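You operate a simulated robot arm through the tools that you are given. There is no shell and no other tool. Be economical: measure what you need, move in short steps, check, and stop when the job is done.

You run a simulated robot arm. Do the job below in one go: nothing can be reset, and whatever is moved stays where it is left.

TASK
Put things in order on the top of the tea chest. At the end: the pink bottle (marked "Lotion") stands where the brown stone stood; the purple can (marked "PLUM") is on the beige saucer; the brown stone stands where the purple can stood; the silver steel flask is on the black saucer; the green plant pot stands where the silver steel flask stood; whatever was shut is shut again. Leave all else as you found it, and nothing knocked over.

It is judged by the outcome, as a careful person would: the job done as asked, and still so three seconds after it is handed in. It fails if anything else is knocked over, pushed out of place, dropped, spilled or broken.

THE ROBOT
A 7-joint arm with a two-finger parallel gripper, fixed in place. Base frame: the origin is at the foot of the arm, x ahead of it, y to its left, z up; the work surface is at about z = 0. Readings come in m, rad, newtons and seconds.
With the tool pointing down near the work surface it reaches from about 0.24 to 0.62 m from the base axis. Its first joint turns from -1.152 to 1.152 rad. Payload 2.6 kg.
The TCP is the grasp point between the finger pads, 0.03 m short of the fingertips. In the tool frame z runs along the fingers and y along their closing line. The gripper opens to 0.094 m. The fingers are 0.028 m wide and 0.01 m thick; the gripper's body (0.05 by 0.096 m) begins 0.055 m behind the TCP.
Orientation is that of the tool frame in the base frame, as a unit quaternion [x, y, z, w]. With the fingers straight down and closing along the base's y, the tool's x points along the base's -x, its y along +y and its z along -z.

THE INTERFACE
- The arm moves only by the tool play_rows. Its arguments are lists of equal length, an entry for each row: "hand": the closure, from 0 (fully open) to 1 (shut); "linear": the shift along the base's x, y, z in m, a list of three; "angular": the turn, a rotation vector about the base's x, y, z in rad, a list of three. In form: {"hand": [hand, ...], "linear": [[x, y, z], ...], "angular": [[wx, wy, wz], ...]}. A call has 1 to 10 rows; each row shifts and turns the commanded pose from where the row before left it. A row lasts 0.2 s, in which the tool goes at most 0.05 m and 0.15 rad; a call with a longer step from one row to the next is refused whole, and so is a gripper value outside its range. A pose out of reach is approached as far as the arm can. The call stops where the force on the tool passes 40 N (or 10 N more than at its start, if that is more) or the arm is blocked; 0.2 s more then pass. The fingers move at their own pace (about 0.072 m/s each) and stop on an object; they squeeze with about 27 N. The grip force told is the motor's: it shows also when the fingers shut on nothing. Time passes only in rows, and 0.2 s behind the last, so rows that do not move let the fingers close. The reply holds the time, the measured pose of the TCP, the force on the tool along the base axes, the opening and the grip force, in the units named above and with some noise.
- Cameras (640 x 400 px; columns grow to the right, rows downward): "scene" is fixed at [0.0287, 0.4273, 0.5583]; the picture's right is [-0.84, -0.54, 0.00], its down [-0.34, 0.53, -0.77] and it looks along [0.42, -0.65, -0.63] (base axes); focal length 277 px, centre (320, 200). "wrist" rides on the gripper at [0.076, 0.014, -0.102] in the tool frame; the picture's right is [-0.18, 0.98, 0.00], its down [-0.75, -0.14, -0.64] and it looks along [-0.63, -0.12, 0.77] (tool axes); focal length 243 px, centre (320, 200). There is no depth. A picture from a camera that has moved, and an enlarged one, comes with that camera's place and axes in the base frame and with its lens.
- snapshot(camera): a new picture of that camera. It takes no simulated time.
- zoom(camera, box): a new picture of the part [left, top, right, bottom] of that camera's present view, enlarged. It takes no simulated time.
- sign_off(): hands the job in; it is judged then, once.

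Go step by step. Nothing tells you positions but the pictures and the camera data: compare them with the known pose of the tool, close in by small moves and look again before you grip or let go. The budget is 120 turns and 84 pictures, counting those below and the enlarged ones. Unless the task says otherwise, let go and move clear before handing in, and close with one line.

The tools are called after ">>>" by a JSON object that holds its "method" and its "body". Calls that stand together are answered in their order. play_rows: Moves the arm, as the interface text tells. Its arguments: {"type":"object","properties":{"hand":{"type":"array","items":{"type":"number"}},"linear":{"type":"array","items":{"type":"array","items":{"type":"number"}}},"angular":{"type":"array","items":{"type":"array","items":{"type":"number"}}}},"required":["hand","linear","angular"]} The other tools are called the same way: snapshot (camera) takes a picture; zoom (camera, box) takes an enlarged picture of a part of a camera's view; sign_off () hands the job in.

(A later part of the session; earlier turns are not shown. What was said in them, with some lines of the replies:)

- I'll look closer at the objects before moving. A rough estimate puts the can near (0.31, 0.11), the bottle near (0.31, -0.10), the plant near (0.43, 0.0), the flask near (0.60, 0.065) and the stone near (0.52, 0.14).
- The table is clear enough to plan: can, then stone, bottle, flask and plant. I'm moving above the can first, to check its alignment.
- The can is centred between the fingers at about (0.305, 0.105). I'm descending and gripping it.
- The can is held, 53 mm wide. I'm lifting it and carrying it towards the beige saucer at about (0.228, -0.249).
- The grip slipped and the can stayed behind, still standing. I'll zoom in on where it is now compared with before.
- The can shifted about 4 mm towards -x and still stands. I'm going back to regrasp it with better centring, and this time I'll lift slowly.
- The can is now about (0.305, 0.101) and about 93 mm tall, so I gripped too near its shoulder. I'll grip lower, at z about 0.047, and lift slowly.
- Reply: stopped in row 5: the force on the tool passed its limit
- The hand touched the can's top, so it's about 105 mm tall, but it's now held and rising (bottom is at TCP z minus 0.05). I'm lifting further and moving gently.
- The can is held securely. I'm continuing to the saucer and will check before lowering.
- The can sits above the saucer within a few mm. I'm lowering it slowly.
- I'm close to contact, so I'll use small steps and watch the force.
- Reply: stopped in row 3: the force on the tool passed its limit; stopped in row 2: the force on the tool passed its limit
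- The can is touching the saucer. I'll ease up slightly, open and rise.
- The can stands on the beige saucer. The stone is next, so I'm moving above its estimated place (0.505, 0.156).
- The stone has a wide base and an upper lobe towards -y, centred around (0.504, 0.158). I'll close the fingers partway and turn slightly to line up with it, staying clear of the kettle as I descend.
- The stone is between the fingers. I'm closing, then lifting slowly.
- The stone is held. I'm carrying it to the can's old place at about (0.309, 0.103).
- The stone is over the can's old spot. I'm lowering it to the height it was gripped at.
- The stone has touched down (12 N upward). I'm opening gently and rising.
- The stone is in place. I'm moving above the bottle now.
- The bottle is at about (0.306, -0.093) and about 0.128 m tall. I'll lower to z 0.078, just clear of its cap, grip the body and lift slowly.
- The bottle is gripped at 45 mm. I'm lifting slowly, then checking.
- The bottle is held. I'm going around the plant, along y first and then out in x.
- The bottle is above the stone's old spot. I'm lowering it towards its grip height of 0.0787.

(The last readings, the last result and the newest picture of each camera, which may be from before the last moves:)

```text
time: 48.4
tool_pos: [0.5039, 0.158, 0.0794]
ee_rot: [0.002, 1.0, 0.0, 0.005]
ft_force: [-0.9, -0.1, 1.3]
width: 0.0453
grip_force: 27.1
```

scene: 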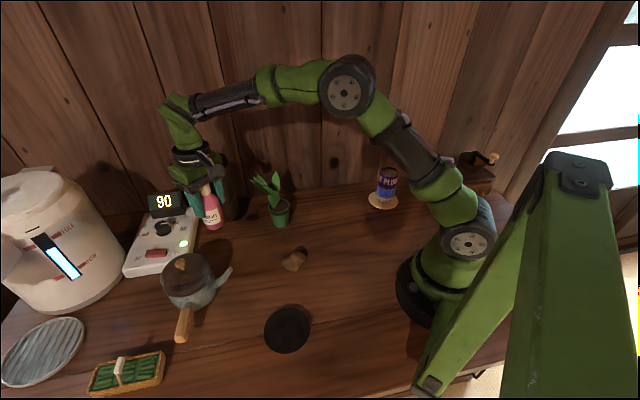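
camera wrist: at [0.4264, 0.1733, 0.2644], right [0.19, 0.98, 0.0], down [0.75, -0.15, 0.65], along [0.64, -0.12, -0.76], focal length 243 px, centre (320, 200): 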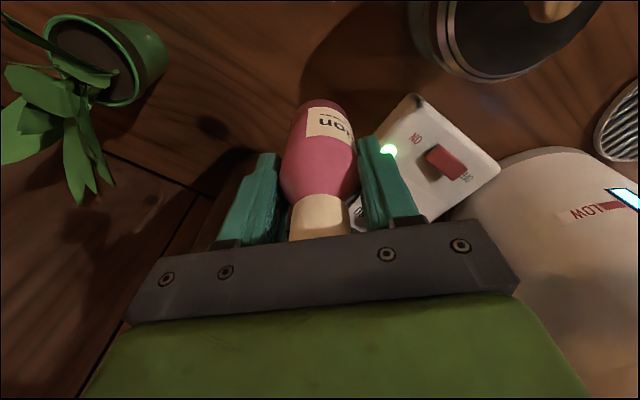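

The bottle is just touching. I'm pressing half a millimetre more, then releasing and rising.

>>> {"method": "play_rows", "body": {"hand": [1, 0.5, 0.4, 0.3, 0.2, 0.2, 0.2, 0.2, 0.2, 0.2], "linear": [[0, 0, -0.0007], [0, 0, 0], [0, 0, 0], [0, 0, 0], [0, 0, 0.005], [0, 0, 0.02], [0, 0, 0.03], [0, 0, 0.04], [0, 0, 0.04], [0, 0, 0.03]], "angular": [[0, 0, 0], [0, 0, 0], [0, 0, 0], [0, 0, 0], [0, 0, 0], [0, 0, 0], [0, 0, 0], [0, 0, 0], [0, 0, 0], [0, 0, 0]]}}

>>> {"method": "snapshot", "body": {"camera": "scene"}}

>>> {"method": "snapshot", "body": {"camera": "wrist"}}

```text
time: 50.6
tool_pos: [0.5034, 0.1575, 0.2427]
ee_rot: [0.003, 1.0, 0.0, 0.005]
ft_force: [0.3, -0.3, 0.2]
width: 0.0753
grip_force: 0.1
```

```text
46 pictures are left
```

scene: 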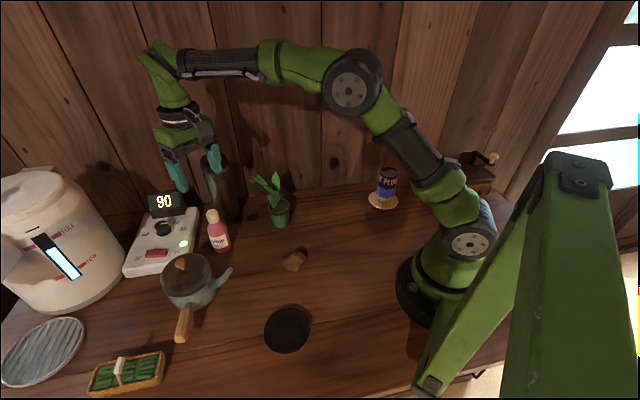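

```text
45 pictures are left
camera wrist: at [0.4263, 0.1728, 0.3443], right [0.19, 0.98, 0.0], down [0.75, -0.14, 0.65], along [0.64, -0.12, -0.76], focal length 243 px, centre (320, 200)
```

wrist: 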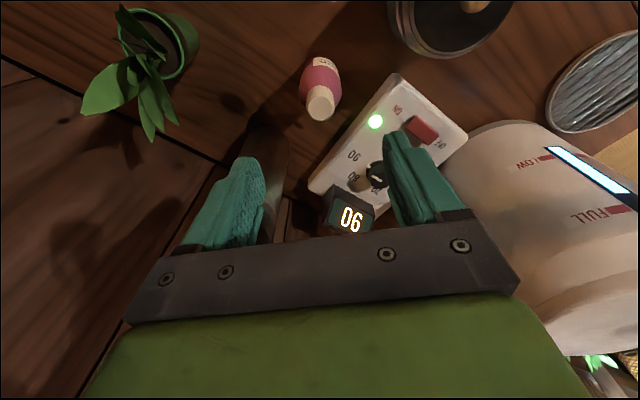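

The bottle stands upright. For the flask, I'm moving in front of it to locate it accurately.

>>> {"method": "play_rows", "body": {"hand": [0, 0, 0, 0], "linear": [[-0.01, -0.03, 0.01], [-0.01, -0.03, 0.01], [-0.01, -0.03, 0], [0, -0.01, 0]], "angular": [[0, 0, 0], [0, 0, 0], [0, 0, 0], [0, 0, 0]]}}

>>> {"method": "snapshot", "body": {"camera": "wrist"}}

>>> {"method": "zoom", "body": {"camera": "scene", "box": [150, 130, 310, 230]}}

```text
time: 51.6
tool_pos: [0.4727, 0.058, 0.2613]
ee_rot: [0.003, 1.0, 0.0, 0.004]
ft_force: [0.4, -0.1, 0.1]
width: 0.0939
grip_force: 0.1
```

```text
44 pictures are left
camera wrist: at [0.397, 0.0722, 0.3637], right [0.19, 0.98, 0.0], down [0.75, -0.15, 0.65], along [0.64, -0.12, -0.76], focal length 243 px, centre (320, 200)
```

wrist: 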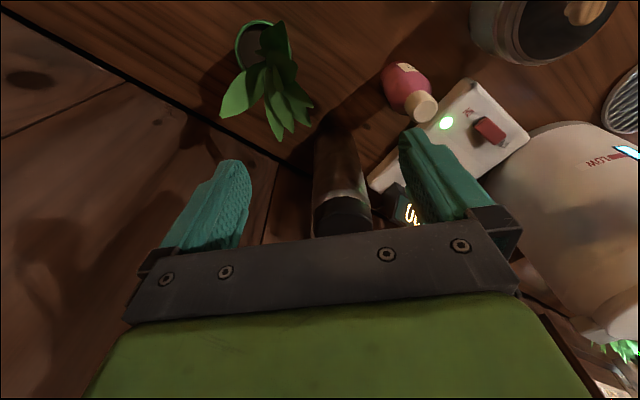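

```text
4.00 times, centred on (230, 180) of scene
camera zoom: at [0.0287, 0.4273, 0.5583], right [-0.84, -0.54, 0.0], down [-0.34, 0.53, -0.77], along [0.42, -0.65, -0.63], focal length 1107 px, centre (680, 280)
```

zoom: 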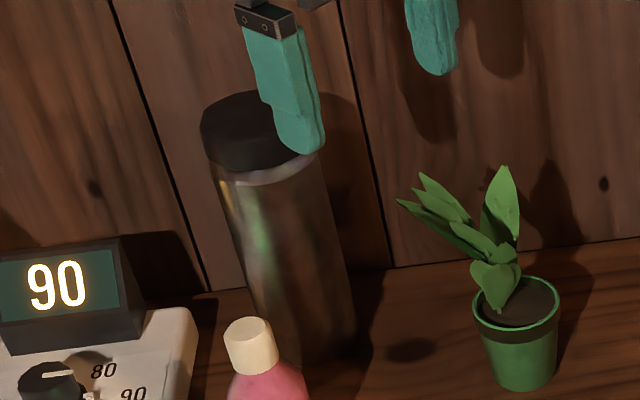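

The flask is near (0.594, 0.066), its top at about z 0.185. I'm going above it at z 0.25 to see whether the arm can reach there.

>>> {"method": "play_rows", "body": {"hand": [0, 0, 0, 0, 0], "linear": [[0.03, 0.003, -0.005], [0.03, 0.003, -0.005], [0.03, 0.002, -0.002], [0.02, 0, 0], [0.01, 0, 0]], "angular": [[0, 0, 0], [0, 0, 0], [0, 0, 0], [0, 0, 0], [0, 0, 0]]}}

>>> {"method": "snapshot", "body": {"camera": "wrist"}}

>>> {"method": "zoom", "body": {"camera": "scene", "box": [130, 110, 290, 210]}}

```text
time: 52.8
tool_pos: [0.5738, 0.0661, 0.2498]
ee_rot: [0.003, 1.0, 0.0, 0.004]
ft_force: [-0.6, 0.0, -0.5]
width: 0.0937
grip_force: 0.1
out of reach, approached as far as the arm can: row 4, 5
```

```text
42 pictures are left
camera wrist: at [0.497, 0.081, 0.3514], right [0.19, 0.98, 0.0], down [0.75, -0.14, 0.65], along [0.64, -0.12, -0.76], focal length 243 px, centre (320, 200)
```

wrist: 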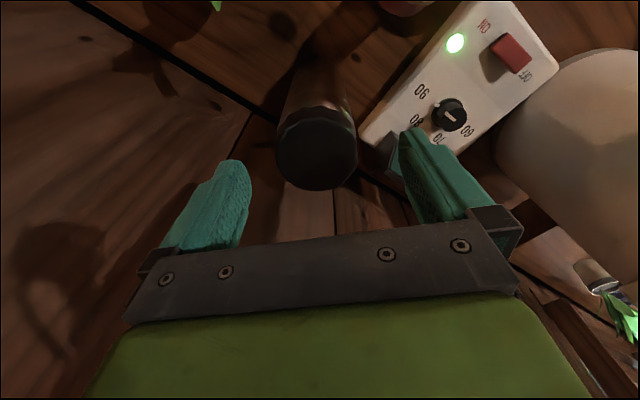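

```text
4.00 times, centred on (210, 160) of scene
camera zoom: at [0.0287, 0.4273, 0.5583], right [-0.84, -0.54, 0.0], down [-0.34, 0.53, -0.77], along [0.42, -0.65, -0.63], focal length 1107 px, centre (760, 360)
```

zoom: 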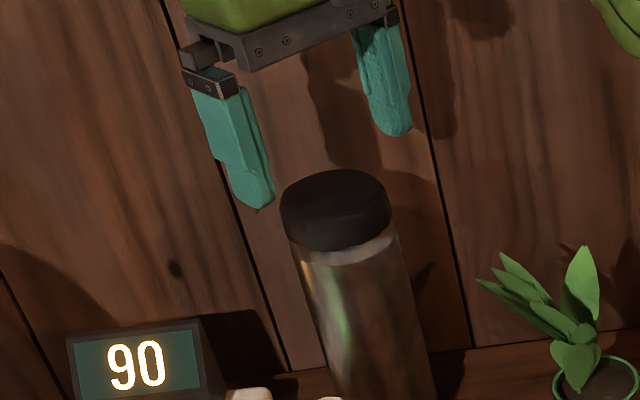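

The arm stops at x≈0.574 at this height, which still lets the fingers straddle the flask, now measured at about (0.588, 0.061) with its top at z 0.19. I'm pulling back slightly, aligning y and descending in steps.

>>> {"method": "play_rows", "body": {"hand": [0, 0, 0, 0], "linear": [[-0.022, -0.004, 0], [0, 0, -0.02], [0, 0, -0.025], [0, 0, -0.02]], "angular": [[0, 0, 0], [0, 0, 0], [0, 0, 0], [0, 0, 0]]}}

>>> {"method": "snapshot", "body": {"camera": "wrist"}}

>>> {"method": "zoom", "body": {"camera": "scene", "box": [130, 130, 290, 230]}}

```text
time: 53.8
tool_pos: [0.5523, 0.0619, 0.1843]
ee_rot: [0.003, 1.0, 0.0, 0.004]
ft_force: [0.4, 0.0, 0.6]
width: 0.0942
grip_force: 0.1
```

```text
40 pictures are left
camera wrist: at [0.4748, 0.077, 0.286], right [0.19, 0.98, 0.0], down [0.75, -0.15, 0.65], along [0.64, -0.12, -0.76], focal length 243 px, centre (320, 200)
```

wrist: 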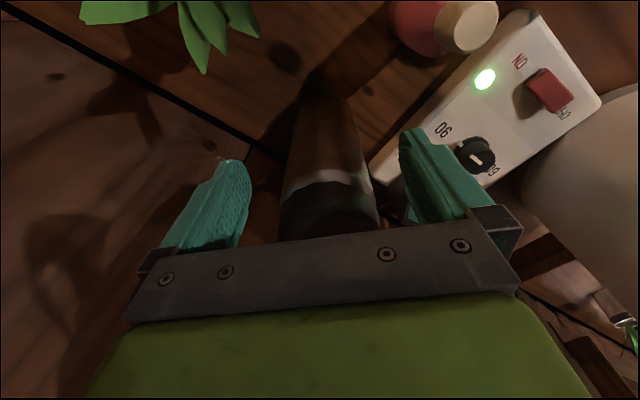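

```text
4.00 times, centred on (210, 180) of scene
camera zoom: at [0.0287, 0.4273, 0.5583], right [-0.84, -0.54, 0.0], down [-0.34, 0.53, -0.77], along [0.42, -0.65, -0.63], focal length 1107 px, centre (760, 280)
```

zoom: 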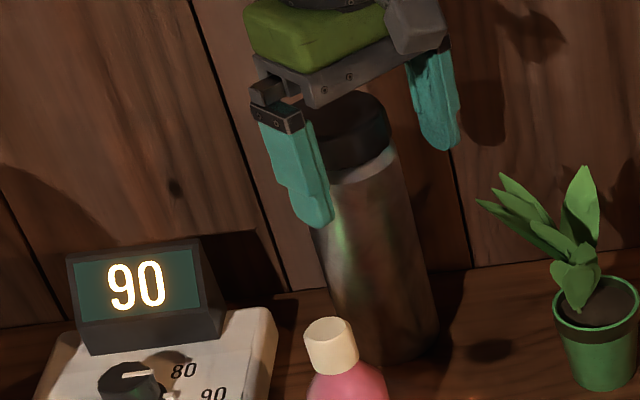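

The fingers straddle the flask, whose axis is near (0.594, 0.064). I'm descending and easing forward to centre on it.

>>> {"method": "play_rows", "body": {"hand": [0, 0, 0, 0], "linear": [[0.01, 0.001, -0.015], [0.01, 0.001, -0.013], [0.01, 0, -0.005], [0.008, 0, -0.003]], "angular": [[0, 0, 0], [0, 0, 0], [0, 0, 0], [0, 0, 0]]}}

>>> {"method": "snapshot", "body": {"camera": "wrist"}}

>>> {"method": "zoom", "body": {"camera": "scene", "box": [130, 130, 290, 230]}}

```text
time: 54.8
tool_pos: [0.5902, 0.0636, 0.1482]
ee_rot: [0.002, 1.0, 0.002, 0.004]
ft_force: [0.8, -0.2, -0.1]
width: 0.0938
grip_force: 0.0
```

```text
38 pictures are left
camera wrist: at [0.5127, 0.0782, 0.2503], right [0.19, 0.98, 0.0], down [0.75, -0.15, 0.65], along [0.64, -0.12, -0.76], focal length 243 px, centre (320, 200)
```

wrist: 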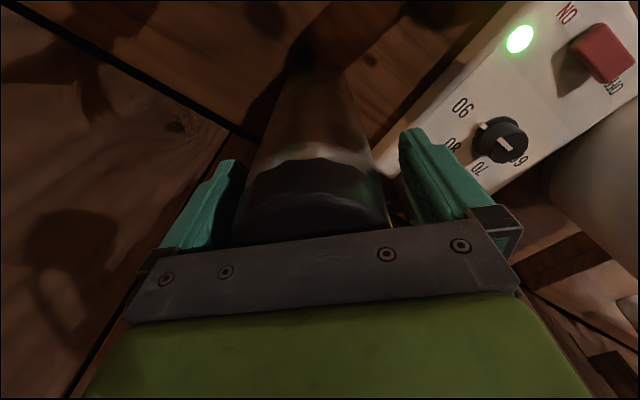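

```text
4.00 times, centred on (210, 180) of scene
camera zoom: at [0.0287, 0.4273, 0.5583], right [-0.84, -0.54, 0.0], down [-0.34, 0.53, -0.77], along [0.42, -0.65, -0.63], focal length 1107 px, centre (760, 280)
```

zoom: 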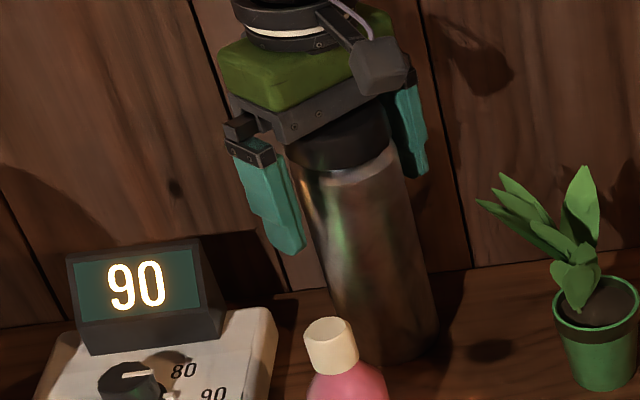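

The flask sits about 3 mm towards -y of the fingers' centre. I'm adjusting and closing.

>>> {"method": "play_rows", "body": {"hand": [0, 0, 0.2, 1, 1, 1, 1], "linear": [[0, -0.003, -0.001], [0, 0, 0], [0, 0, 0], [0, 0, 0], [0, 0, 0], [0, 0, 0], [0, 0, 0]], "angular": [[0, 0, 0], [0, 0, 0], [0, 0, 0], [0, 0, 0], [0, 0, 0], [0, 0, 0], [0, 0, 0]]}}

>>> {"method": "zoom", "body": {"camera": "scene", "box": [130, 130, 290, 230]}}

>>> {"method": "snapshot", "body": {"camera": "wrist"}}

```text
time: 56.4
tool_pos: [0.5901, 0.0608, 0.1475]
ee_rot: [0.002, 1.0, 0.0, 0.004]
ft_force: [0.0, -1.5, 0.0]
width: 0.0653
grip_force: 27.0
```

```text
4.00 times, centred on (210, 180) of scene
camera zoom: at [0.0287, 0.4273, 0.5583], right [-0.84, -0.54, 0.0], down [-0.34, 0.53, -0.77], along [0.42, -0.65, -0.63], focal length 1107 px, centre (760, 280)
```

zoom: 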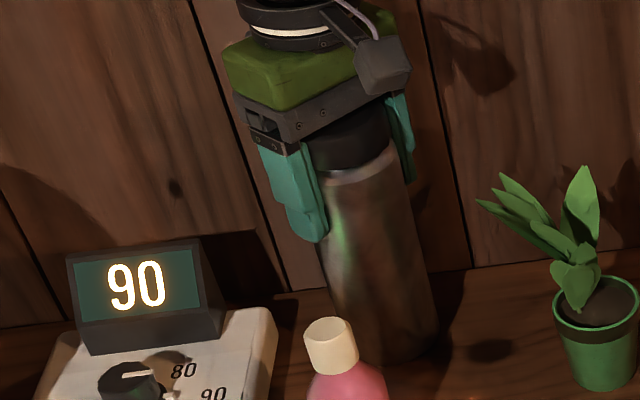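

```text
35 pictures are left
camera wrist: at [0.5129, 0.0751, 0.2493], right [0.19, 0.98, 0.0], down [0.75, -0.15, 0.65], along [0.64, -0.12, -0.76], focal length 243 px, centre (320, 200)
```

wrist: 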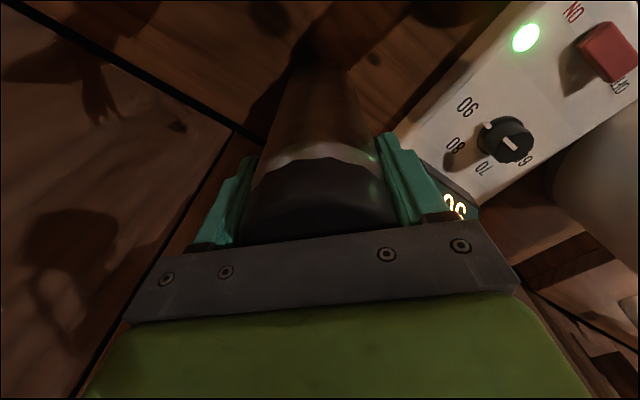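

The flask is gripped at 65 mm, axis near (0.592, 0.061). I'm lifting slowly, then pulling back in x as I rise.

>>> {"method": "play_rows", "body": {"hand": [1, 1, 1, 1, 1, 1], "linear": [[0, 0, 0.002], [0, 0, 0.003], [0, 0, 0.004], [0, 0, 0.005], [-0.002, 0, 0.005], [-0.003, 0, 0.005]], "angular": [[0, 0, 0], [0, 0, 0], [0, 0, 0], [0, 0, 0], [0, 0, 0], [0, 0, 0]]}}

>>> {"method": "zoom", "body": {"camera": "scene", "box": [130, 130, 290, 230]}}

```text
time: 57.8
tool_pos: [0.5851, 0.0606, 0.1726]
ee_rot: [0.003, 1.0, 0.0, 0.004]
ft_force: [-0.4, 0.5, -2.1]
width: 0.0654
grip_force: 26.5
```

```text
4.00 times, centred on (210, 180) of scene
camera zoom: at [0.0288, 0.4273, 0.5583], right [-0.84, -0.54, 0.0], down [-0.34, 0.53, -0.77], along [0.42, -0.65, -0.63], focal length 1107 px, centre (760, 280)
```

zoom: 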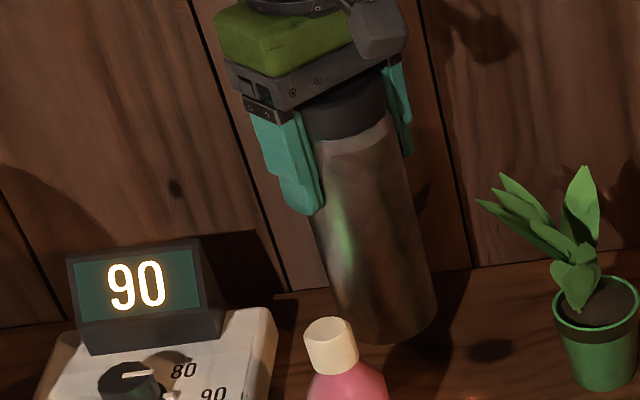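

The flask is clear of the table. I'm rising to z≈0.29 while retracting, so its base clears everything.

>>> {"method": "play_rows", "body": {"hand": [1, 1, 1, 1, 1, 1, 1, 1, 1], "linear": [[-0.006, 0, 0.01], [-0.008, 0, 0.014], [-0.008, 0, 0.015], [-0.008, 0.001, 0.015], [-0.008, 0.001, 0.015], [-0.008, 0.001, 0.015], [-0.008, 0.001, 0.015], [-0.008, 0.001, 0.015], [-0.005, 0, 0.008]], "angular": [[0, 0, 0], [0, 0, 0], [0, 0, 0], [0, 0, 0], [0, 0, 0], [0, 0, 0], [0, 0, 0], [0, 0, 0], [0, 0, 0]]}}

>>> {"method": "snapshot", "body": {"camera": "scene"}}

```text
time: 59.8
tool_pos: [0.5177, 0.0668, 0.2935]
ee_rot: [0.003, 1.0, 0.0, 0.005]
ft_force: [0.2, -0.4, -3.4]
width: 0.0654
grip_force: 27.0
```

```text
33 pictures are left
```

scene: 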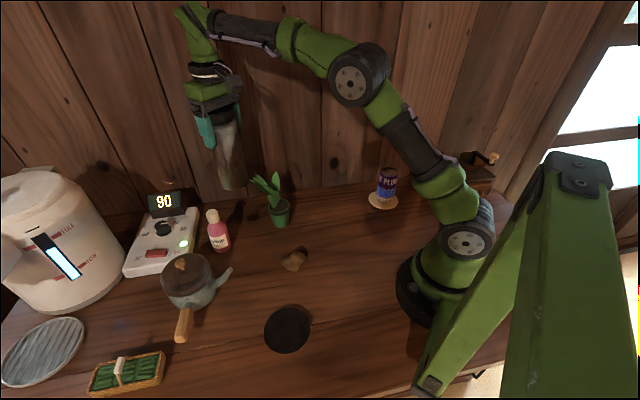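

The flask is secure. I'm carrying it towards the black saucer at about (0.228, 0.242).

>>> {"method": "play_rows", "body": {"hand": [1, 1, 1, 1, 1, 1, 1, 1, 1, 1], "linear": [[-0.01, 0.006, 0], [-0.02, 0.012, 0], [-0.024, 0.0145, 0], [-0.024, 0.0145, 0], [-0.024, 0.0145, 0], [-0.024, 0.0145, 0], [-0.024, 0.0145, 0], [-0.024, 0.0145, 0], [-0.024, 0.0145, 0], [-0.024, 0.0145, 0]], "angular": [[0, 0, 0], [0, 0, 0], [0, 0, 0], [0, 0, 0], [0, 0, 0], [0, 0, 0], [0, 0, 0], [0, 0, 0], [0, 0, 0], [0, 0, 0]]}}

>>> {"method": "play_rows", "body": {"hand": [1, 1, 1, 1, 1, 1, 1], "linear": [[-0.024, 0.0145, 0], [-0.022, 0.0135, 0], [-0.014, 0.008, -0.01], [-0.008, 0.005, -0.015], [0, 0, -0.02], [0, 0, -0.02], [0, 0, -0.01]], "angular": [[0, 0, 0], [0, 0, 0], [0, 0, 0], [0, 0, 0], [0, 0, 0], [0, 0, 0], [0, 0, 0]]}}

>>> {"method": "snapshot", "body": {"camera": "scene"}}

>>> {"method": "snapshot", "body": {"camera": "wrist"}}

```text
time: 62.0
tool_pos: [0.2957, 0.1995, 0.2942]
ee_rot: [0.002, 1.0, 0.0, 0.005]
ft_force: [-0.4, -0.4, -1.9]
width: 0.0654
grip_force: 26.7
```

```text
time: 63.6
tool_pos: [0.2281, 0.2417, 0.2191]
ee_rot: [0.003, 1.0, -0.001, 0.004]
ft_force: [-0.4, 0.4, -2.9]
width: 0.0653
grip_force: 27.2
```

```text
32 pictures are left
```

scene: 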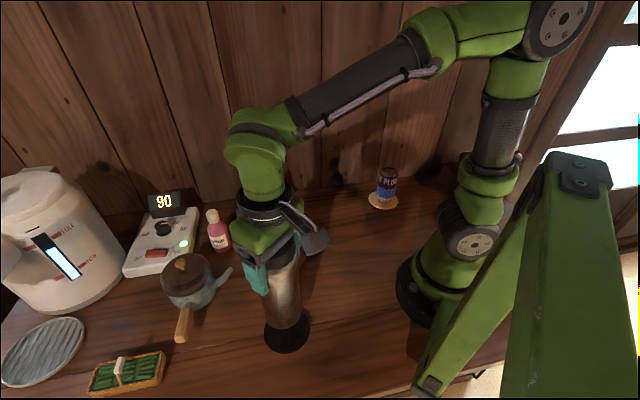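

```text
31 pictures are left
camera wrist: at [0.1507, 0.256, 0.3205], right [0.19, 0.98, 0.0], down [0.75, -0.15, 0.65], along [0.64, -0.12, -0.76], focal length 243 px, centre (320, 200)
```

wrist: 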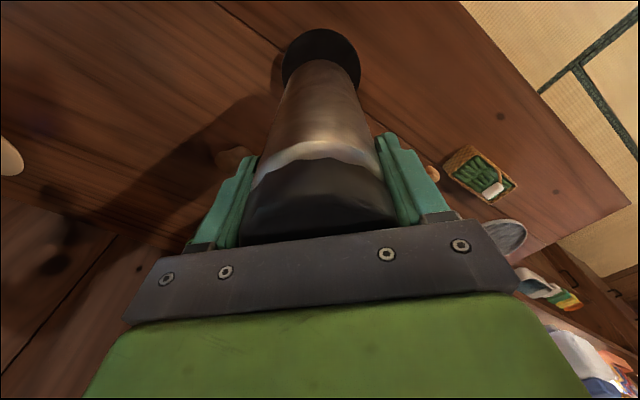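

>>> {"method": "zoom", "body": {"camera": "scene", "box": [210, 270, 370, 370]}}

>>> {"method": "zoom", "body": {"camera": "wrist", "box": [240, 10, 400, 110]}}

```text
4.00 times, centred on (290, 320) of scene
camera zoom: at [0.0287, 0.4273, 0.5583], right [-0.84, -0.54, 0.0], down [-0.34, 0.53, -0.77], along [0.42, -0.65, -0.63], focal length 1107 px, centre (440, -280)
```

zoom: 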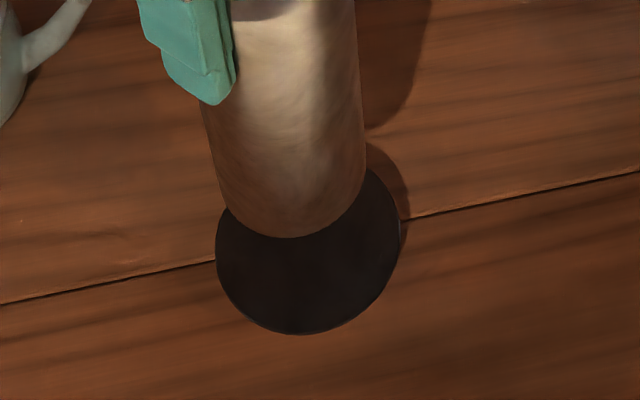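

```text
4.00 times, centred on (320, 60) of wrist
camera zoom: at [0.1507, 0.256, 0.3205], right [0.19, 0.98, 0.0], down [0.75, -0.15, 0.65], along [0.64, -0.12, -0.76], focal length 970 px, centre (320, 760)
```

zoom: 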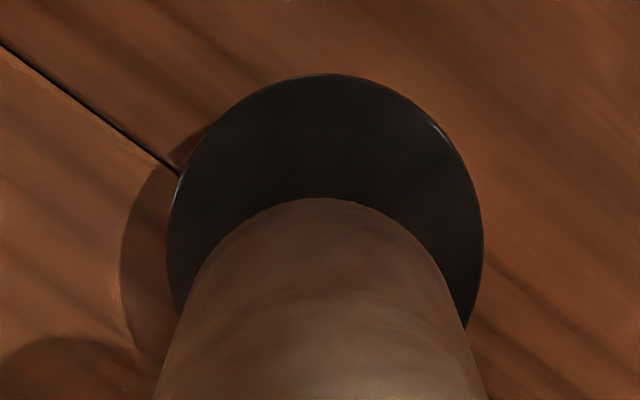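

The flask is within about 3 mm of the saucer's centre. I'm nudging it and lowering, expecting contact near z≈0.16.

>>> {"method": "play_rows", "body": {"hand": [1, 1, 1, 1, 1], "linear": [[-0.002, 0.0025, -0.01], [0, 0, -0.014], [0, 0, -0.014], [0, 0, -0.008], [0, 0, -0.004]], "angular": [[0, 0, 0], [0, 0, 0], [0, 0, 0], [0, 0, 0], [0, 0, 0]]}}

>>> {"method": "play_rows", "body": {"hand": [1, 1, 1, 1], "linear": [[0, 0, -0.002], [0, 0, -0.002], [0, 0, -0.001], [0, 0, 0]], "angular": [[0, 0, 0], [0, 0, 0], [0, 0, 0], [0, 0, 0]]}}

```text
time: 64.8
tool_pos: [0.2254, 0.243, 0.1685]
ee_rot: [0.003, 1.0, 0.001, 0.003]
ft_force: [-0.6, -1.2, -3.2]
width: 0.0654
grip_force: 27.0
```

```text
time: 65.8
tool_pos: [0.2267, 0.2434, 0.1635]
ee_rot: [0.002, 1.0, 0.0, 0.004]
ft_force: [-0.1, -0.3, -2.5]
width: 0.0655
grip_force: 27.4
```

>>> {"method": "play_rows", "body": {"hand": [1, 1, 1, 1], "linear": [[0, 0, -0.001], [0, 0, -0.001], [0, 0, -0.001], [0, 0, 0]], "angular": [[0, 0, 0], [0, 0, 0], [0, 0, 0], [0, 0, 0]]}}

>>> {"method": "zoom", "body": {"camera": "scene", "box": [210, 270, 370, 370]}}

```text
time: 66.8
tool_pos: [0.2268, 0.2433, 0.161]
ee_rot: [0.002, 1.0, 0.001, 0.006]
ft_force: [1.4, -1.9, 17.8]
width: 0.0654
grip_force: 27.2
```

```text
4.00 times, centred on (290, 320) of scene
camera zoom: at [0.0287, 0.4272, 0.5583], right [-0.84, -0.54, 0.0], down [-0.34, 0.53, -0.77], along [0.42, -0.65, -0.63], focal length 1107 px, centre (440, -280)
```

zoom: 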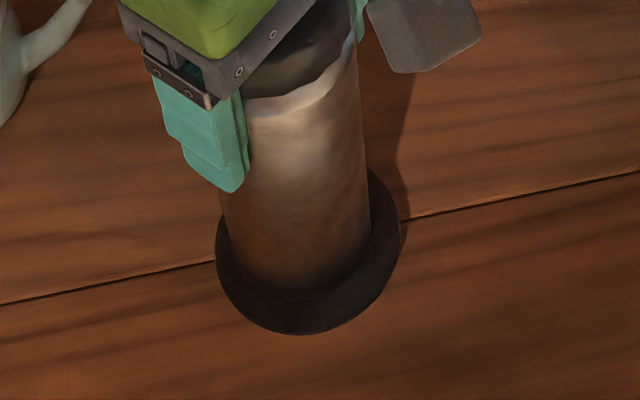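

The flask is seated and centred on the saucer. I'm easing off, opening and rising straight up.

>>> {"method": "play_rows", "body": {"hand": [1, 0.26, 0.2, 0.1, 0, 0, 0, 0, 0, 0], "linear": [[0, 0, 0.001], [0, 0, 0], [0, 0, 0], [0, 0, 0], [0, 0, 0], [0, 0, 0.01], [0, 0, 0.025], [0, 0, 0.03], [0, 0, 0.03], [0, 0, 0.02]], "angular": [[0, 0, 0], [0, 0, 0], [0, 0, 0], [0, 0, 0], [0, 0, 0], [0, 0, 0], [0, 0, 0], [0, 0, 0], [0, 0, 0], [0, 0, 0]]}}

>>> {"method": "snapshot", "body": {"camera": "scene"}}

```text
time: 69.0
tool_pos: [0.2267, 0.2432, 0.2776]
ee_rot: [0.003, 1.0, 0.0, 0.004]
ft_force: [-0.3, 0.3, 0.2]
width: 0.094
grip_force: 0.0
```

```text
27 pictures are left
```

scene: 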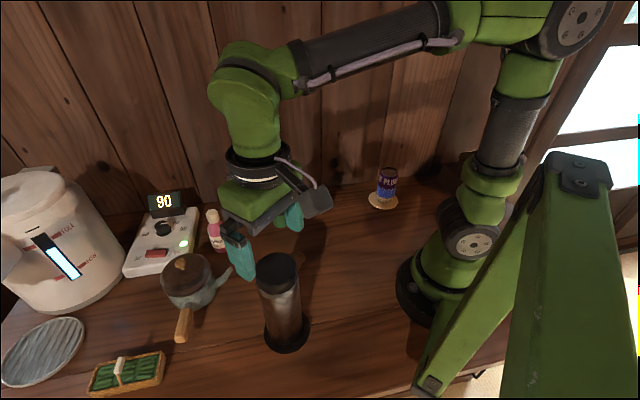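

The flask stands on the black saucer. I'm heading to the plant to look from above.

>>> {"method": "play_rows", "body": {"hand": [0, 0, 0, 0, 0, 0, 0, 0], "linear": [[0.01, -0.02, 0.02], [0.027, -0.032, 0], [0.027, -0.032, 0], [0.027, -0.032, 0], [0.027, -0.032, 0], [0.027, -0.032, 0], [0.027, -0.032, -0.03], [0.02, -0.026, -0.03]], "angular": [[0, 0, 0], [0, 0, 0], [0, 0, 0], [0, 0, 0], [0, 0, 0], [0, 0, 0], [0, 0, 0], [0, 0, 0]]}}

>>> {"method": "snapshot", "body": {"camera": "wrist"}}

>>> {"method": "zoom", "body": {"camera": "scene", "box": [210, 150, 370, 250]}}

```text
refused: row 7 steps farther than a row can; nothing moved
```

```text
26 pictures are left
camera wrist: at [0.1488, 0.2581, 0.3788], right [0.19, 0.98, 0.0], down [0.75, -0.15, 0.65], along [0.64, -0.12, -0.76], focal length 243 px, centre (320, 200)
```

wrist: 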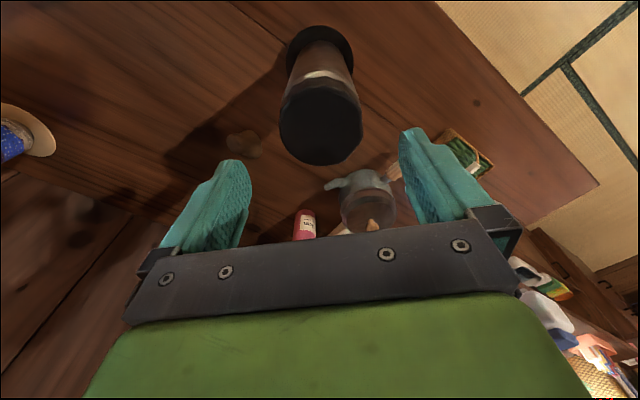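

```text
4.00 times, centred on (290, 200) of scene
camera zoom: at [0.0287, 0.4273, 0.5583], right [-0.84, -0.54, 0.0], down [-0.34, 0.53, -0.77], along [0.42, -0.65, -0.63], focal length 1107 px, centre (440, 200)
```

zoom: 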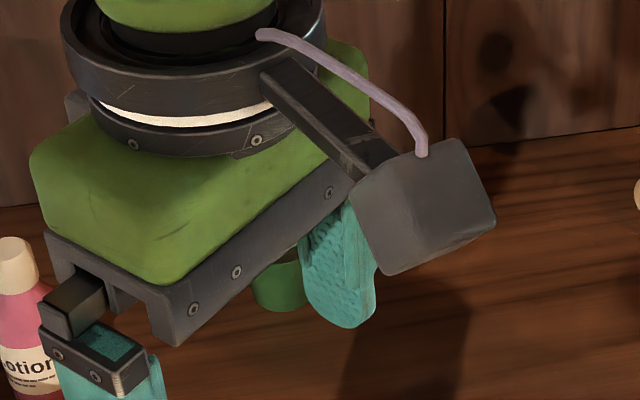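

One row was too long a step, so the whole call was refused and nothing moved. I'm repeating it with shorter steps.

>>> {"method": "play_rows", "body": {"hand": [0, 0, 0, 0, 0, 0, 0, 0, 0], "linear": [[0.01, -0.02, 0.02], [0.027, -0.032, 0], [0.027, -0.032, 0], [0.027, -0.032, 0], [0.027, -0.032, 0], [0.027, -0.032, 0], [0.027, -0.032, -0.01], [0.02, -0.026, -0.02], [0, 0, -0.02]], "angular": [[0, 0, 0], [0, 0, 0], [0, 0, 0], [0, 0, 0], [0, 0, 0], [0, 0, 0], [0, 0, 0], [0, 0, 0], [0, 0, 0]]}}

>>> {"method": "snapshot", "body": {"camera": "wrist"}}

>>> {"method": "zoom", "body": {"camera": "scene", "box": [210, 150, 370, 250]}}

```text
time: 71.0
tool_pos: [0.4175, 0.0049, 0.247]
ee_rot: [0.003, 1.0, 0.0, 0.005]
ft_force: [0.2, -0.4, 0.1]
width: 0.094
grip_force: 0.2
```

```text
24 pictures are left
camera wrist: at [0.3402, 0.0202, 0.3487], right [0.19, 0.98, 0.0], down [0.75, -0.15, 0.65], along [0.64, -0.12, -0.76], focal length 243 px, centre (320, 200)
```

wrist: 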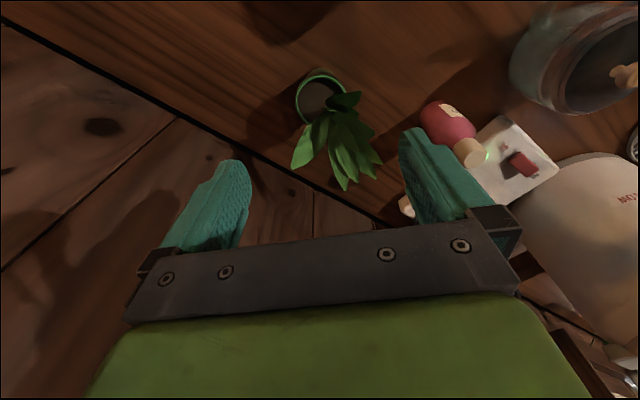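

```text
4.00 times, centred on (290, 200) of scene
camera zoom: at [0.0288, 0.4273, 0.5583], right [-0.84, -0.54, 0.0], down [-0.34, 0.53, -0.77], along [0.42, -0.65, -0.63], focal length 1107 px, centre (440, 200)
```

zoom: 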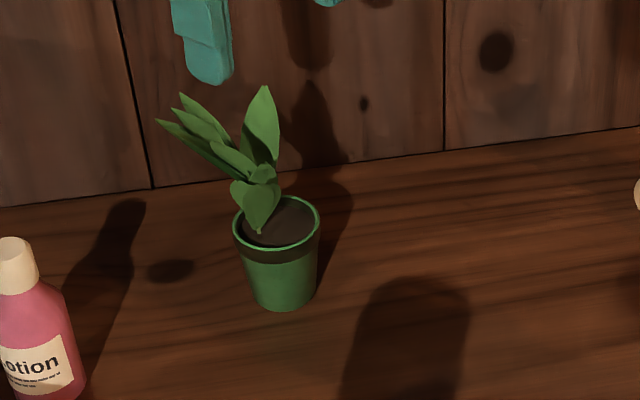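

The pot is near (0.434, 0.003), rim about 60 mm across, with leaves leaning to +x and reaching z≈0.16. A straight-down palm would crush them, so I'll tilt the tool 40° and come in from the -x side. First I'm backing off and tilting.

>>> {"method": "play_rows", "body": {"hand": [0, 0, 0, 0, 0, 0, 0, 0], "linear": [[-0.02, 0, 0], [-0.02, 0, 0], [-0.0175, -0.001, -0.01], [0, 0, -0.01], [0, 0, -0.01], [0, 0, -0.01], [0, 0, -0.01], [0, 0, 0]], "angular": [[0, 0, 0], [0, -0.1, 0], [0, -0.1, 0], [0, -0.1, 0], [0, -0.1, 0], [0, -0.1, 0], [0, -0.1, 0], [0, -0.1, 0]]}}

>>> {"method": "snapshot", "body": {"camera": "scene"}}

>>> {"method": "snapshot", "body": {"camera": "wrist"}}

```text
time: 72.8
tool_pos: [0.3594, 0.0044, 0.1973]
ee_rot: [0.004, 0.937, 0.001, 0.348]
ft_force: [0.5, -0.2, 0.2]
width: 0.0939
grip_force: 0.1
```

```text
22 pictures are left
```

scene: 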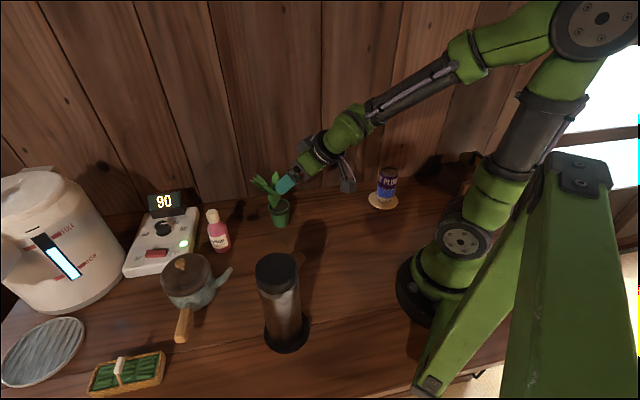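

```text
21 pictures are left
camera wrist: at [0.2351, 0.0192, 0.2249], right [0.14, 0.98, 0.12], down [0.15, -0.15, 0.98], along [0.98, -0.12, -0.17], focal length 243 px, centre (320, 200)
```

wrist: 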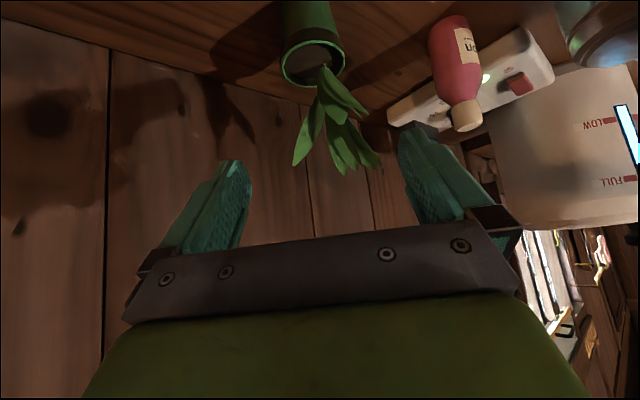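

The view is good: rim at z≈0.062, y≈0.005. I'm lowering to the pre-grasp point and sliding partway along the tilted axis.

>>> {"method": "play_rows", "body": {"hand": [0, 0, 0, 0, 0], "linear": [[0, 0.0005, -0.03], [0, 0, -0.032], [0.015, 0, -0.018], [0.015, 0, -0.018], [0.012, 0, -0.015]], "angular": [[0, 0, 0], [0, 0, 0], [0, 0, 0], [0, 0, 0], [0, 0, 0]]}}

>>> {"method": "snapshot", "body": {"camera": "wrist"}}

>>> {"method": "zoom", "body": {"camera": "scene", "box": [210, 150, 370, 250]}}

```text
time: 74.0
tool_pos: [0.4017, 0.005, 0.084]
ee_rot: [0.002, 0.938, 0.001, 0.347]
ft_force: [-0.4, 1.0, -0.2]
width: 0.094
grip_force: 0.1
```

```text
20 pictures are left
camera wrist: at [0.2774, 0.0194, 0.1121], right [0.14, 0.98, 0.12], down [0.15, -0.15, 0.98], along [0.98, -0.12, -0.17], focal length 243 px, centre (320, 200)
```

wrist: 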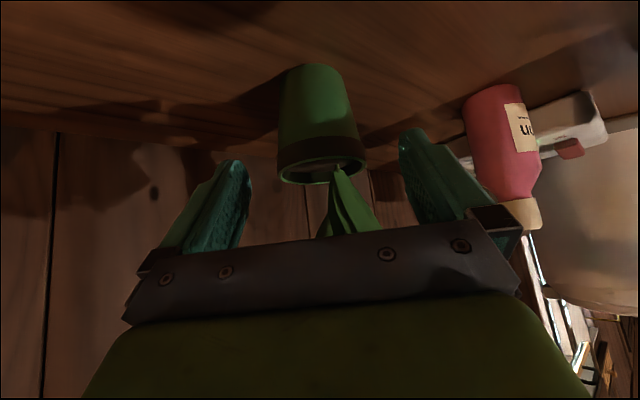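

```text
4.00 times, centred on (290, 200) of scene
camera zoom: at [0.0287, 0.4273, 0.5583], right [-0.84, -0.54, 0.0], down [-0.34, 0.53, -0.77], along [0.42, -0.65, -0.63], focal length 1107 px, centre (440, 200)
```

zoom: 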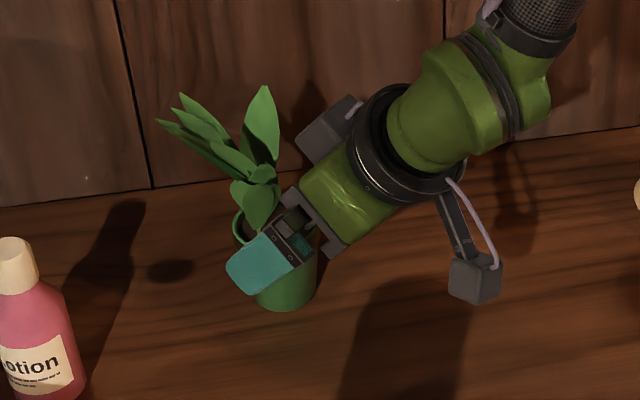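

The pot is centred between the fingers. I'm advancing the last 4 cm, stopping a little short to stay clear of the leaves.

>>> {"method": "play_rows", "body": {"hand": [0, 0, 0, 0], "linear": [[0.008, 0, -0.009], [0.008, 0, -0.01], [0.006, 0, -0.008], [0.004, 0, -0.005]], "angular": [[0, 0, 0], [0, 0, 0], [0, 0, 0], [0, 0, 0]]}}

>>> {"method": "zoom", "body": {"camera": "scene", "box": [210, 150, 370, 250]}}

>>> {"method": "snapshot", "body": {"camera": "wrist"}}

```text
time: 75.0
tool_pos: [0.429, 0.0053, 0.0524]
ee_rot: [0.002, 0.938, 0.001, 0.347]
ft_force: [0.1, 0.4, -0.6]
width: 0.094
grip_force: 0.0
```

```text
4.00 times, centred on (290, 200) of scene
camera zoom: at [0.0287, 0.4273, 0.5583], right [-0.84, -0.54, 0.0], down [-0.34, 0.53, -0.77], along [0.42, -0.65, -0.63], focal length 1107 px, centre (440, 200)
```

zoom: 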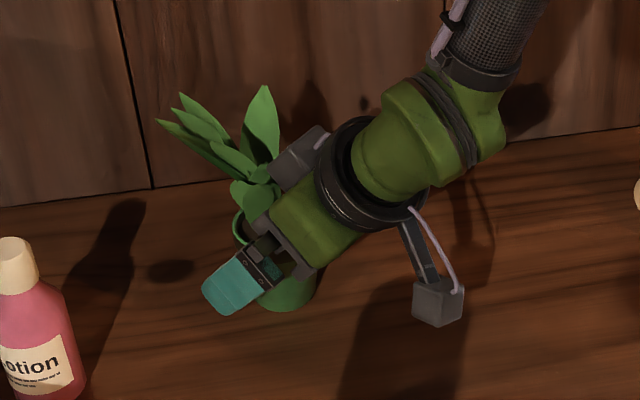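

```text
17 pictures are left
camera wrist: at [0.3035, 0.0202, 0.0801], right [0.14, 0.98, 0.12], down [0.15, -0.15, 0.98], along [0.98, -0.12, -0.17], focal length 243 px, centre (320, 200)
```

wrist: 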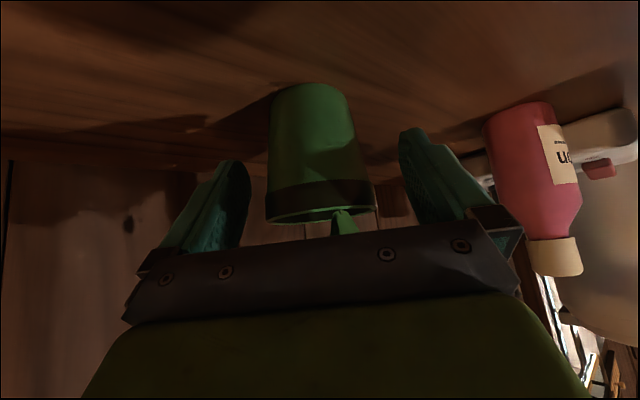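

The rim band is level with the pads and the leaves are untouched. I'm closing on the pot.

>>> {"method": "play_rows", "body": {"hand": [0.2, 1, 1, 1, 1, 1], "linear": [[0, 0, 0], [0, 0, 0], [0, 0, 0], [0, 0, 0], [0, 0, 0], [0, 0, 0]], "angular": [[0, 0, 0], [0, 0, 0], [0, 0, 0], [0, 0, 0], [0, 0, 0], [0, 0, 0]]}}

>>> {"method": "play_rows", "body": {"hand": [1, 1, 1, 1, 1, 1], "linear": [[0, 0, 0.002], [0, 0, 0.003], [0, 0, 0.004], [0, 0, 0.005], [0, 0, 0.005], [0, 0, 0.005]], "angular": [[0, 0, 0], [0, 0, 0], [0, 0, 0], [0, 0, 0], [0, 0, 0], [0, 0, 0]]}}

>>> {"method": "zoom", "body": {"camera": "scene", "box": [210, 150, 370, 250]}}

```text
time: 76.4
tool_pos: [0.4272, 0.0058, 0.0513]
ee_rot: [0.003, 0.938, 0.001, 0.347]
ft_force: [0.2, -0.1, 0.6]
width: 0.0624
grip_force: 27.0
```

```text
time: 77.8
tool_pos: [0.4274, 0.0051, 0.0761]
ee_rot: [0.002, 0.938, 0.002, 0.348]
ft_force: [-0.1, 0.7, -1.5]
width: 0.0622
grip_force: 27.2
```

```text
4.00 times, centred on (290, 200) of scene
camera zoom: at [0.0288, 0.4273, 0.5583], right [-0.84, -0.54, 0.0], down [-0.34, 0.53, -0.77], along [0.42, -0.65, -0.63], focal length 1107 px, centre (440, 200)
```

zoom: 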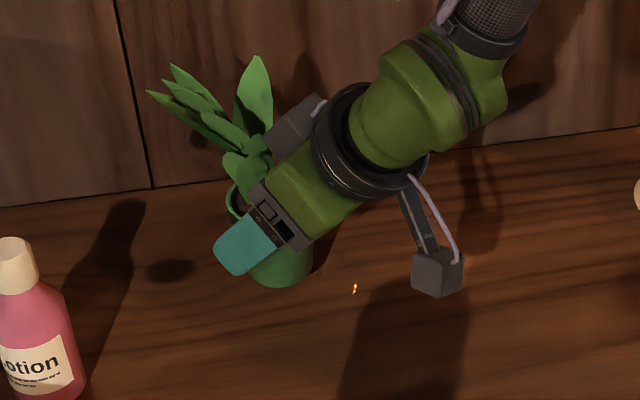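

The pot is held and lifted, with a slight lean. I'm carrying it low towards the flask's old place; with the pot's centre about 6 mm ahead of the TCP, the target TCP is about (0.585, 0.061).

>>> {"method": "play_rows", "body": {"hand": [1, 1, 1, 1, 1, 1, 1, 1, 1, 1], "linear": [[0.004, 0.001, 0.008], [0.012, 0.004, 0.01], [0.018, 0.007, 0], [0.02, 0.008, 0], [0.02, 0.008, 0], [0.02, 0.008, 0], [0.02, 0.008, 0], [0.02, 0.007, 0], [0.016, 0.005, 0], [0.008, 0, 0]], "angular": [[0, 0, 0], [0, 0, 0], [0, 0, 0], [0, 0, 0], [0, 0, 0], [0, 0, 0], [0, 0, 0], [0, 0, 0], [0, 0, 0], [0, 0, 0]]}}

>>> {"method": "snapshot", "body": {"camera": "wrist"}}

>>> {"method": "zoom", "body": {"camera": "scene", "box": [130, 130, 290, 230]}}

```text
time: 80.0
tool_pos: [0.5863, 0.0605, 0.0937]
ee_rot: [0.002, 0.938, 0.001, 0.347]
ft_force: [0.7, -0.4, -0.8]
width: 0.0624
grip_force: 26.7
```

```text
15 pictures are left
camera wrist: at [0.4617, 0.0759, 0.1215], right [0.14, 0.98, 0.12], down [0.15, -0.15, 0.98], along [0.98, -0.12, -0.17], focal length 243 px, centre (320, 200)
```

wrist: 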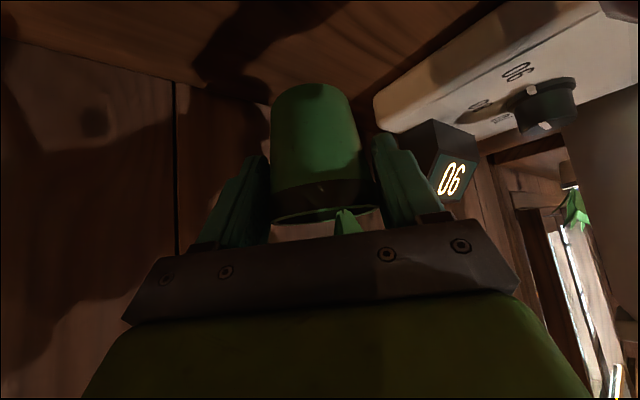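

```text
4.00 times, centred on (210, 180) of scene
camera zoom: at [0.0287, 0.4273, 0.5583], right [-0.84, -0.54, 0.0], down [-0.34, 0.53, -0.77], along [0.42, -0.65, -0.63], focal length 1107 px, centre (760, 280)
```

zoom: 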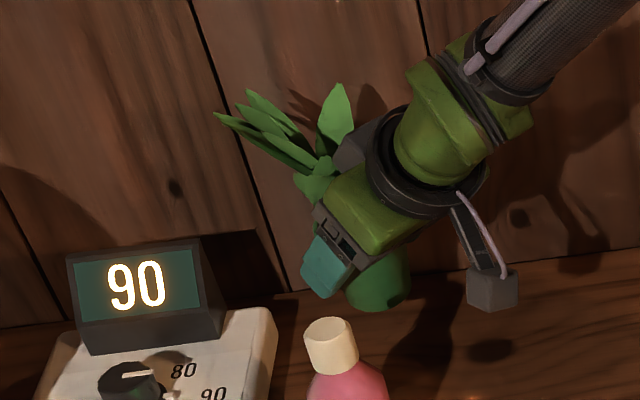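

The pot is above the flask's old spot and upright enough, and the leaves clear the display. I'm lowering it to the grip height of 0.052.

>>> {"method": "play_rows", "body": {"hand": [1, 1, 1, 1, 1, 1], "linear": [[0, 0, -0.01], [0, 0, -0.012], [0, 0, -0.01], [0, 0, -0.005], [0, 0, -0.002], [0, 0, 0]], "angular": [[0, 0, 0], [0, 0, 0], [0, 0, 0], [0, 0, 0], [0, 0, 0], [0, 0, 0]]}}

>>> {"method": "play_rows", "body": {"hand": [1, 1, 1], "linear": [[0, 0, -0.001], [0, 0, -0.001], [0, 0, 0]], "angular": [[0, 0, 0], [0, 0, 0], [0, 0, 0]]}}

>>> {"method": "zoom", "body": {"camera": "scene", "box": [130, 130, 290, 230]}}

```text
time: 81.4
tool_pos: [0.5854, 0.0613, 0.0547]
ee_rot: [0.002, 0.938, 0.001, 0.347]
ft_force: [-0.1, -0.1, -1.2]
width: 0.0624
grip_force: 27.0
```

```text
time: 82.2
tool_pos: [0.5853, 0.0597, 0.0516]
ee_rot: [0.003, 0.938, 0.002, 0.347]
ft_force: [0.6, -0.7, -1.9]
width: 0.0621
grip_force: 26.4
```

```text
4.00 times, centred on (210, 180) of scene
camera zoom: at [0.0288, 0.4273, 0.5583], right [-0.84, -0.54, 0.0], down [-0.34, 0.53, -0.77], along [0.42, -0.65, -0.63], focal length 1107 px, centre (760, 280)
```

zoom: 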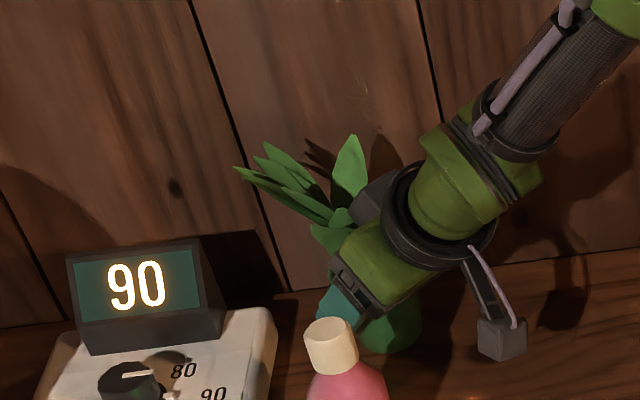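

The pot is almost down. I'm making a small correction and continuing in 1 mm steps.

>>> {"method": "play_rows", "body": {"hand": [1, 1, 1, 1], "linear": [[0.003, 0.002, 0], [0, 0, -0.001], [0, 0, -0.001], [0, 0, 0]], "angular": [[0, 0, 0], [0, 0, 0], [0, 0, 0], [0, 0, 0]]}}

```text
time: 83.2
tool_pos: [0.59, 0.0634, 0.0513]
ee_rot: [0.002, 0.937, 0.001, 0.348]
ft_force: [-1.9, -0.6, 5.0]
width: 0.0623
grip_force: 27.3
```

The pot has touched down. I'm opening and backing out along the tilted tool axis.

>>> {"method": "play_rows", "body": {"hand": [0.3, 0.25, 0.1, 0, 0, 0, 0, 0, 0, 0], "linear": [[0, 0, 0], [0, 0, 0], [0, 0, 0], [0, 0, 0], [-0.006, 0, 0.008], [-0.013, 0, 0.015], [-0.02, 0, 0.023], [-0.02, 0, 0.023], [-0.02, 0, 0.023], [-0.02, 0, 0.023]], "angular": [[0, 0, 0], [0, 0, 0], [0, 0, 0], [0, 0, 0], [0, 0, 0], [0, 0, 0], [0, 0, 0], [0, 0, 0], [0, 0, 0], [0, 0, 0]]}}

>>> {"method": "snapshot", "body": {"camera": "scene"}}

>>> {"method": "snapshot", "body": {"camera": "wrist"}}

```text
time: 85.4
tool_pos: [0.4902, 0.0622, 0.1666]
ee_rot: [0.004, 0.938, 0.001, 0.347]
ft_force: [-0.3, -0.8, -0.5]
width: 0.0941
grip_force: 0.0
```

```text
12 pictures are left
```

scene: 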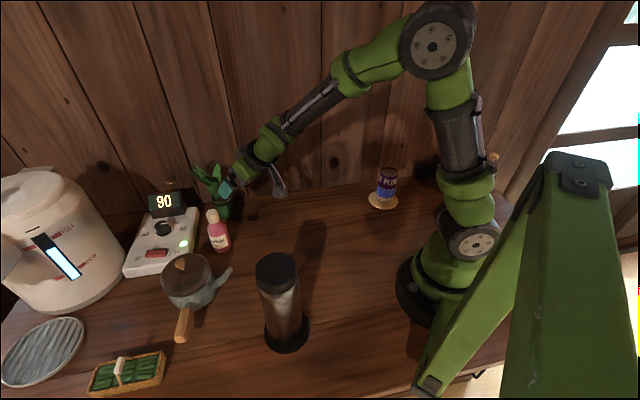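

```text
11 pictures are left
camera wrist: at [0.3656, 0.0779, 0.1944], right [0.14, 0.98, 0.12], down [0.15, -0.15, 0.98], along [0.98, -0.12, -0.17], focal length 243 px, centre (320, 200)
```

wrist: 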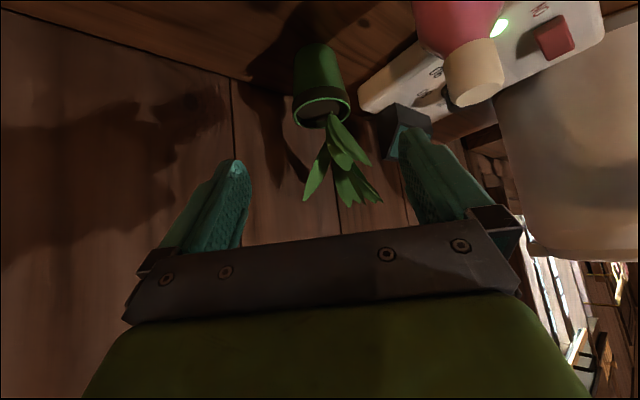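

The plant stands upright. I'm raising the arm clear and levelling the tool for a final check.

>>> {"method": "play_rows", "body": {"hand": [0, 0, 0, 0, 0, 0, 0, 0], "linear": [[-0.015, -0.01, 0.03], [-0.015, -0.02, 0.03], [-0.015, -0.02, 0.03], [-0.015, -0.02, 0.03], [-0.01, -0.02, 0.01], [0, -0.02, 0], [0, -0.02, 0], [0, 0, 0]], "angular": [[0, 0, 0], [0, 0.1, 0], [0, 0.1, 0], [0, 0.1, 0], [0, 0.1, 0], [0, 0.1, 0], [0, 0.1, 0], [0, 0.1, 0]]}}

>>> {"method": "snapshot", "body": {"camera": "scene"}}

>>> {"method": "zoom", "body": {"camera": "scene", "box": [130, 140, 330, 265]}}

>>> {"method": "zoom", "body": {"camera": "scene", "box": [230, 160, 430, 285]}}

```text
time: 87.2
tool_pos: [0.421, -0.0668, 0.296]
ee_rot: [0.002, 1.0, 0.001, 0.003]
ft_force: [-0.4, -1.1, 0.9]
width: 0.0942
grip_force: 0.1
```

```text
10 pictures are left
```

scene: 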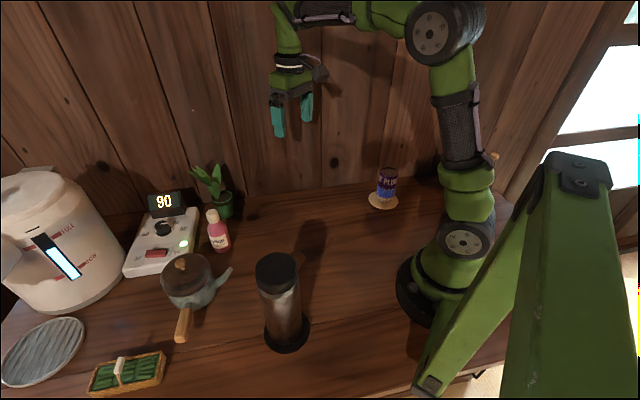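

```text
3.20 times, centred on (230, 202) of scene
camera zoom: at [0.0287, 0.4273, 0.5583], right [-0.84, -0.54, 0.0], down [-0.34, 0.53, -0.77], along [0.42, -0.65, -0.63], focal length 886 px, centre (608, 192)
```

zoom: 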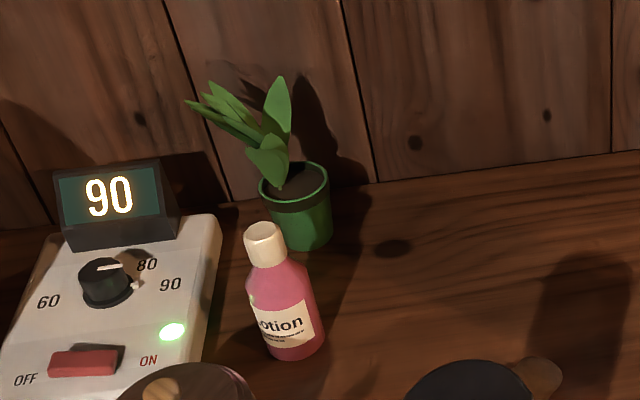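

```text
3.20 times, centred on (330, 222) of scene
camera zoom: at [0.0287, 0.4273, 0.5583], right [-0.84, -0.54, 0.0], down [-0.34, 0.53, -0.77], along [0.42, -0.65, -0.63], focal length 886 px, centre (288, 128)
```

zoom: 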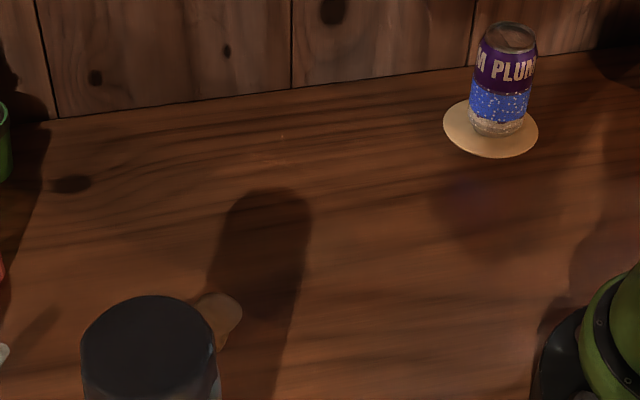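

Every item is in its place and upright, the arm is clear, and nothing else looks disturbed, so I'm handing in.

>>> {"method": "sign_off", "body": {}}

```text
The job is handed in.
```

All five items are where you asked and standing upright, nothing else was moved or knocked over, nothing shut had to be opened, and the job is handed in. The can slipped from the first grip and shifted about 4 mm without falling, so I picked it up again from there.
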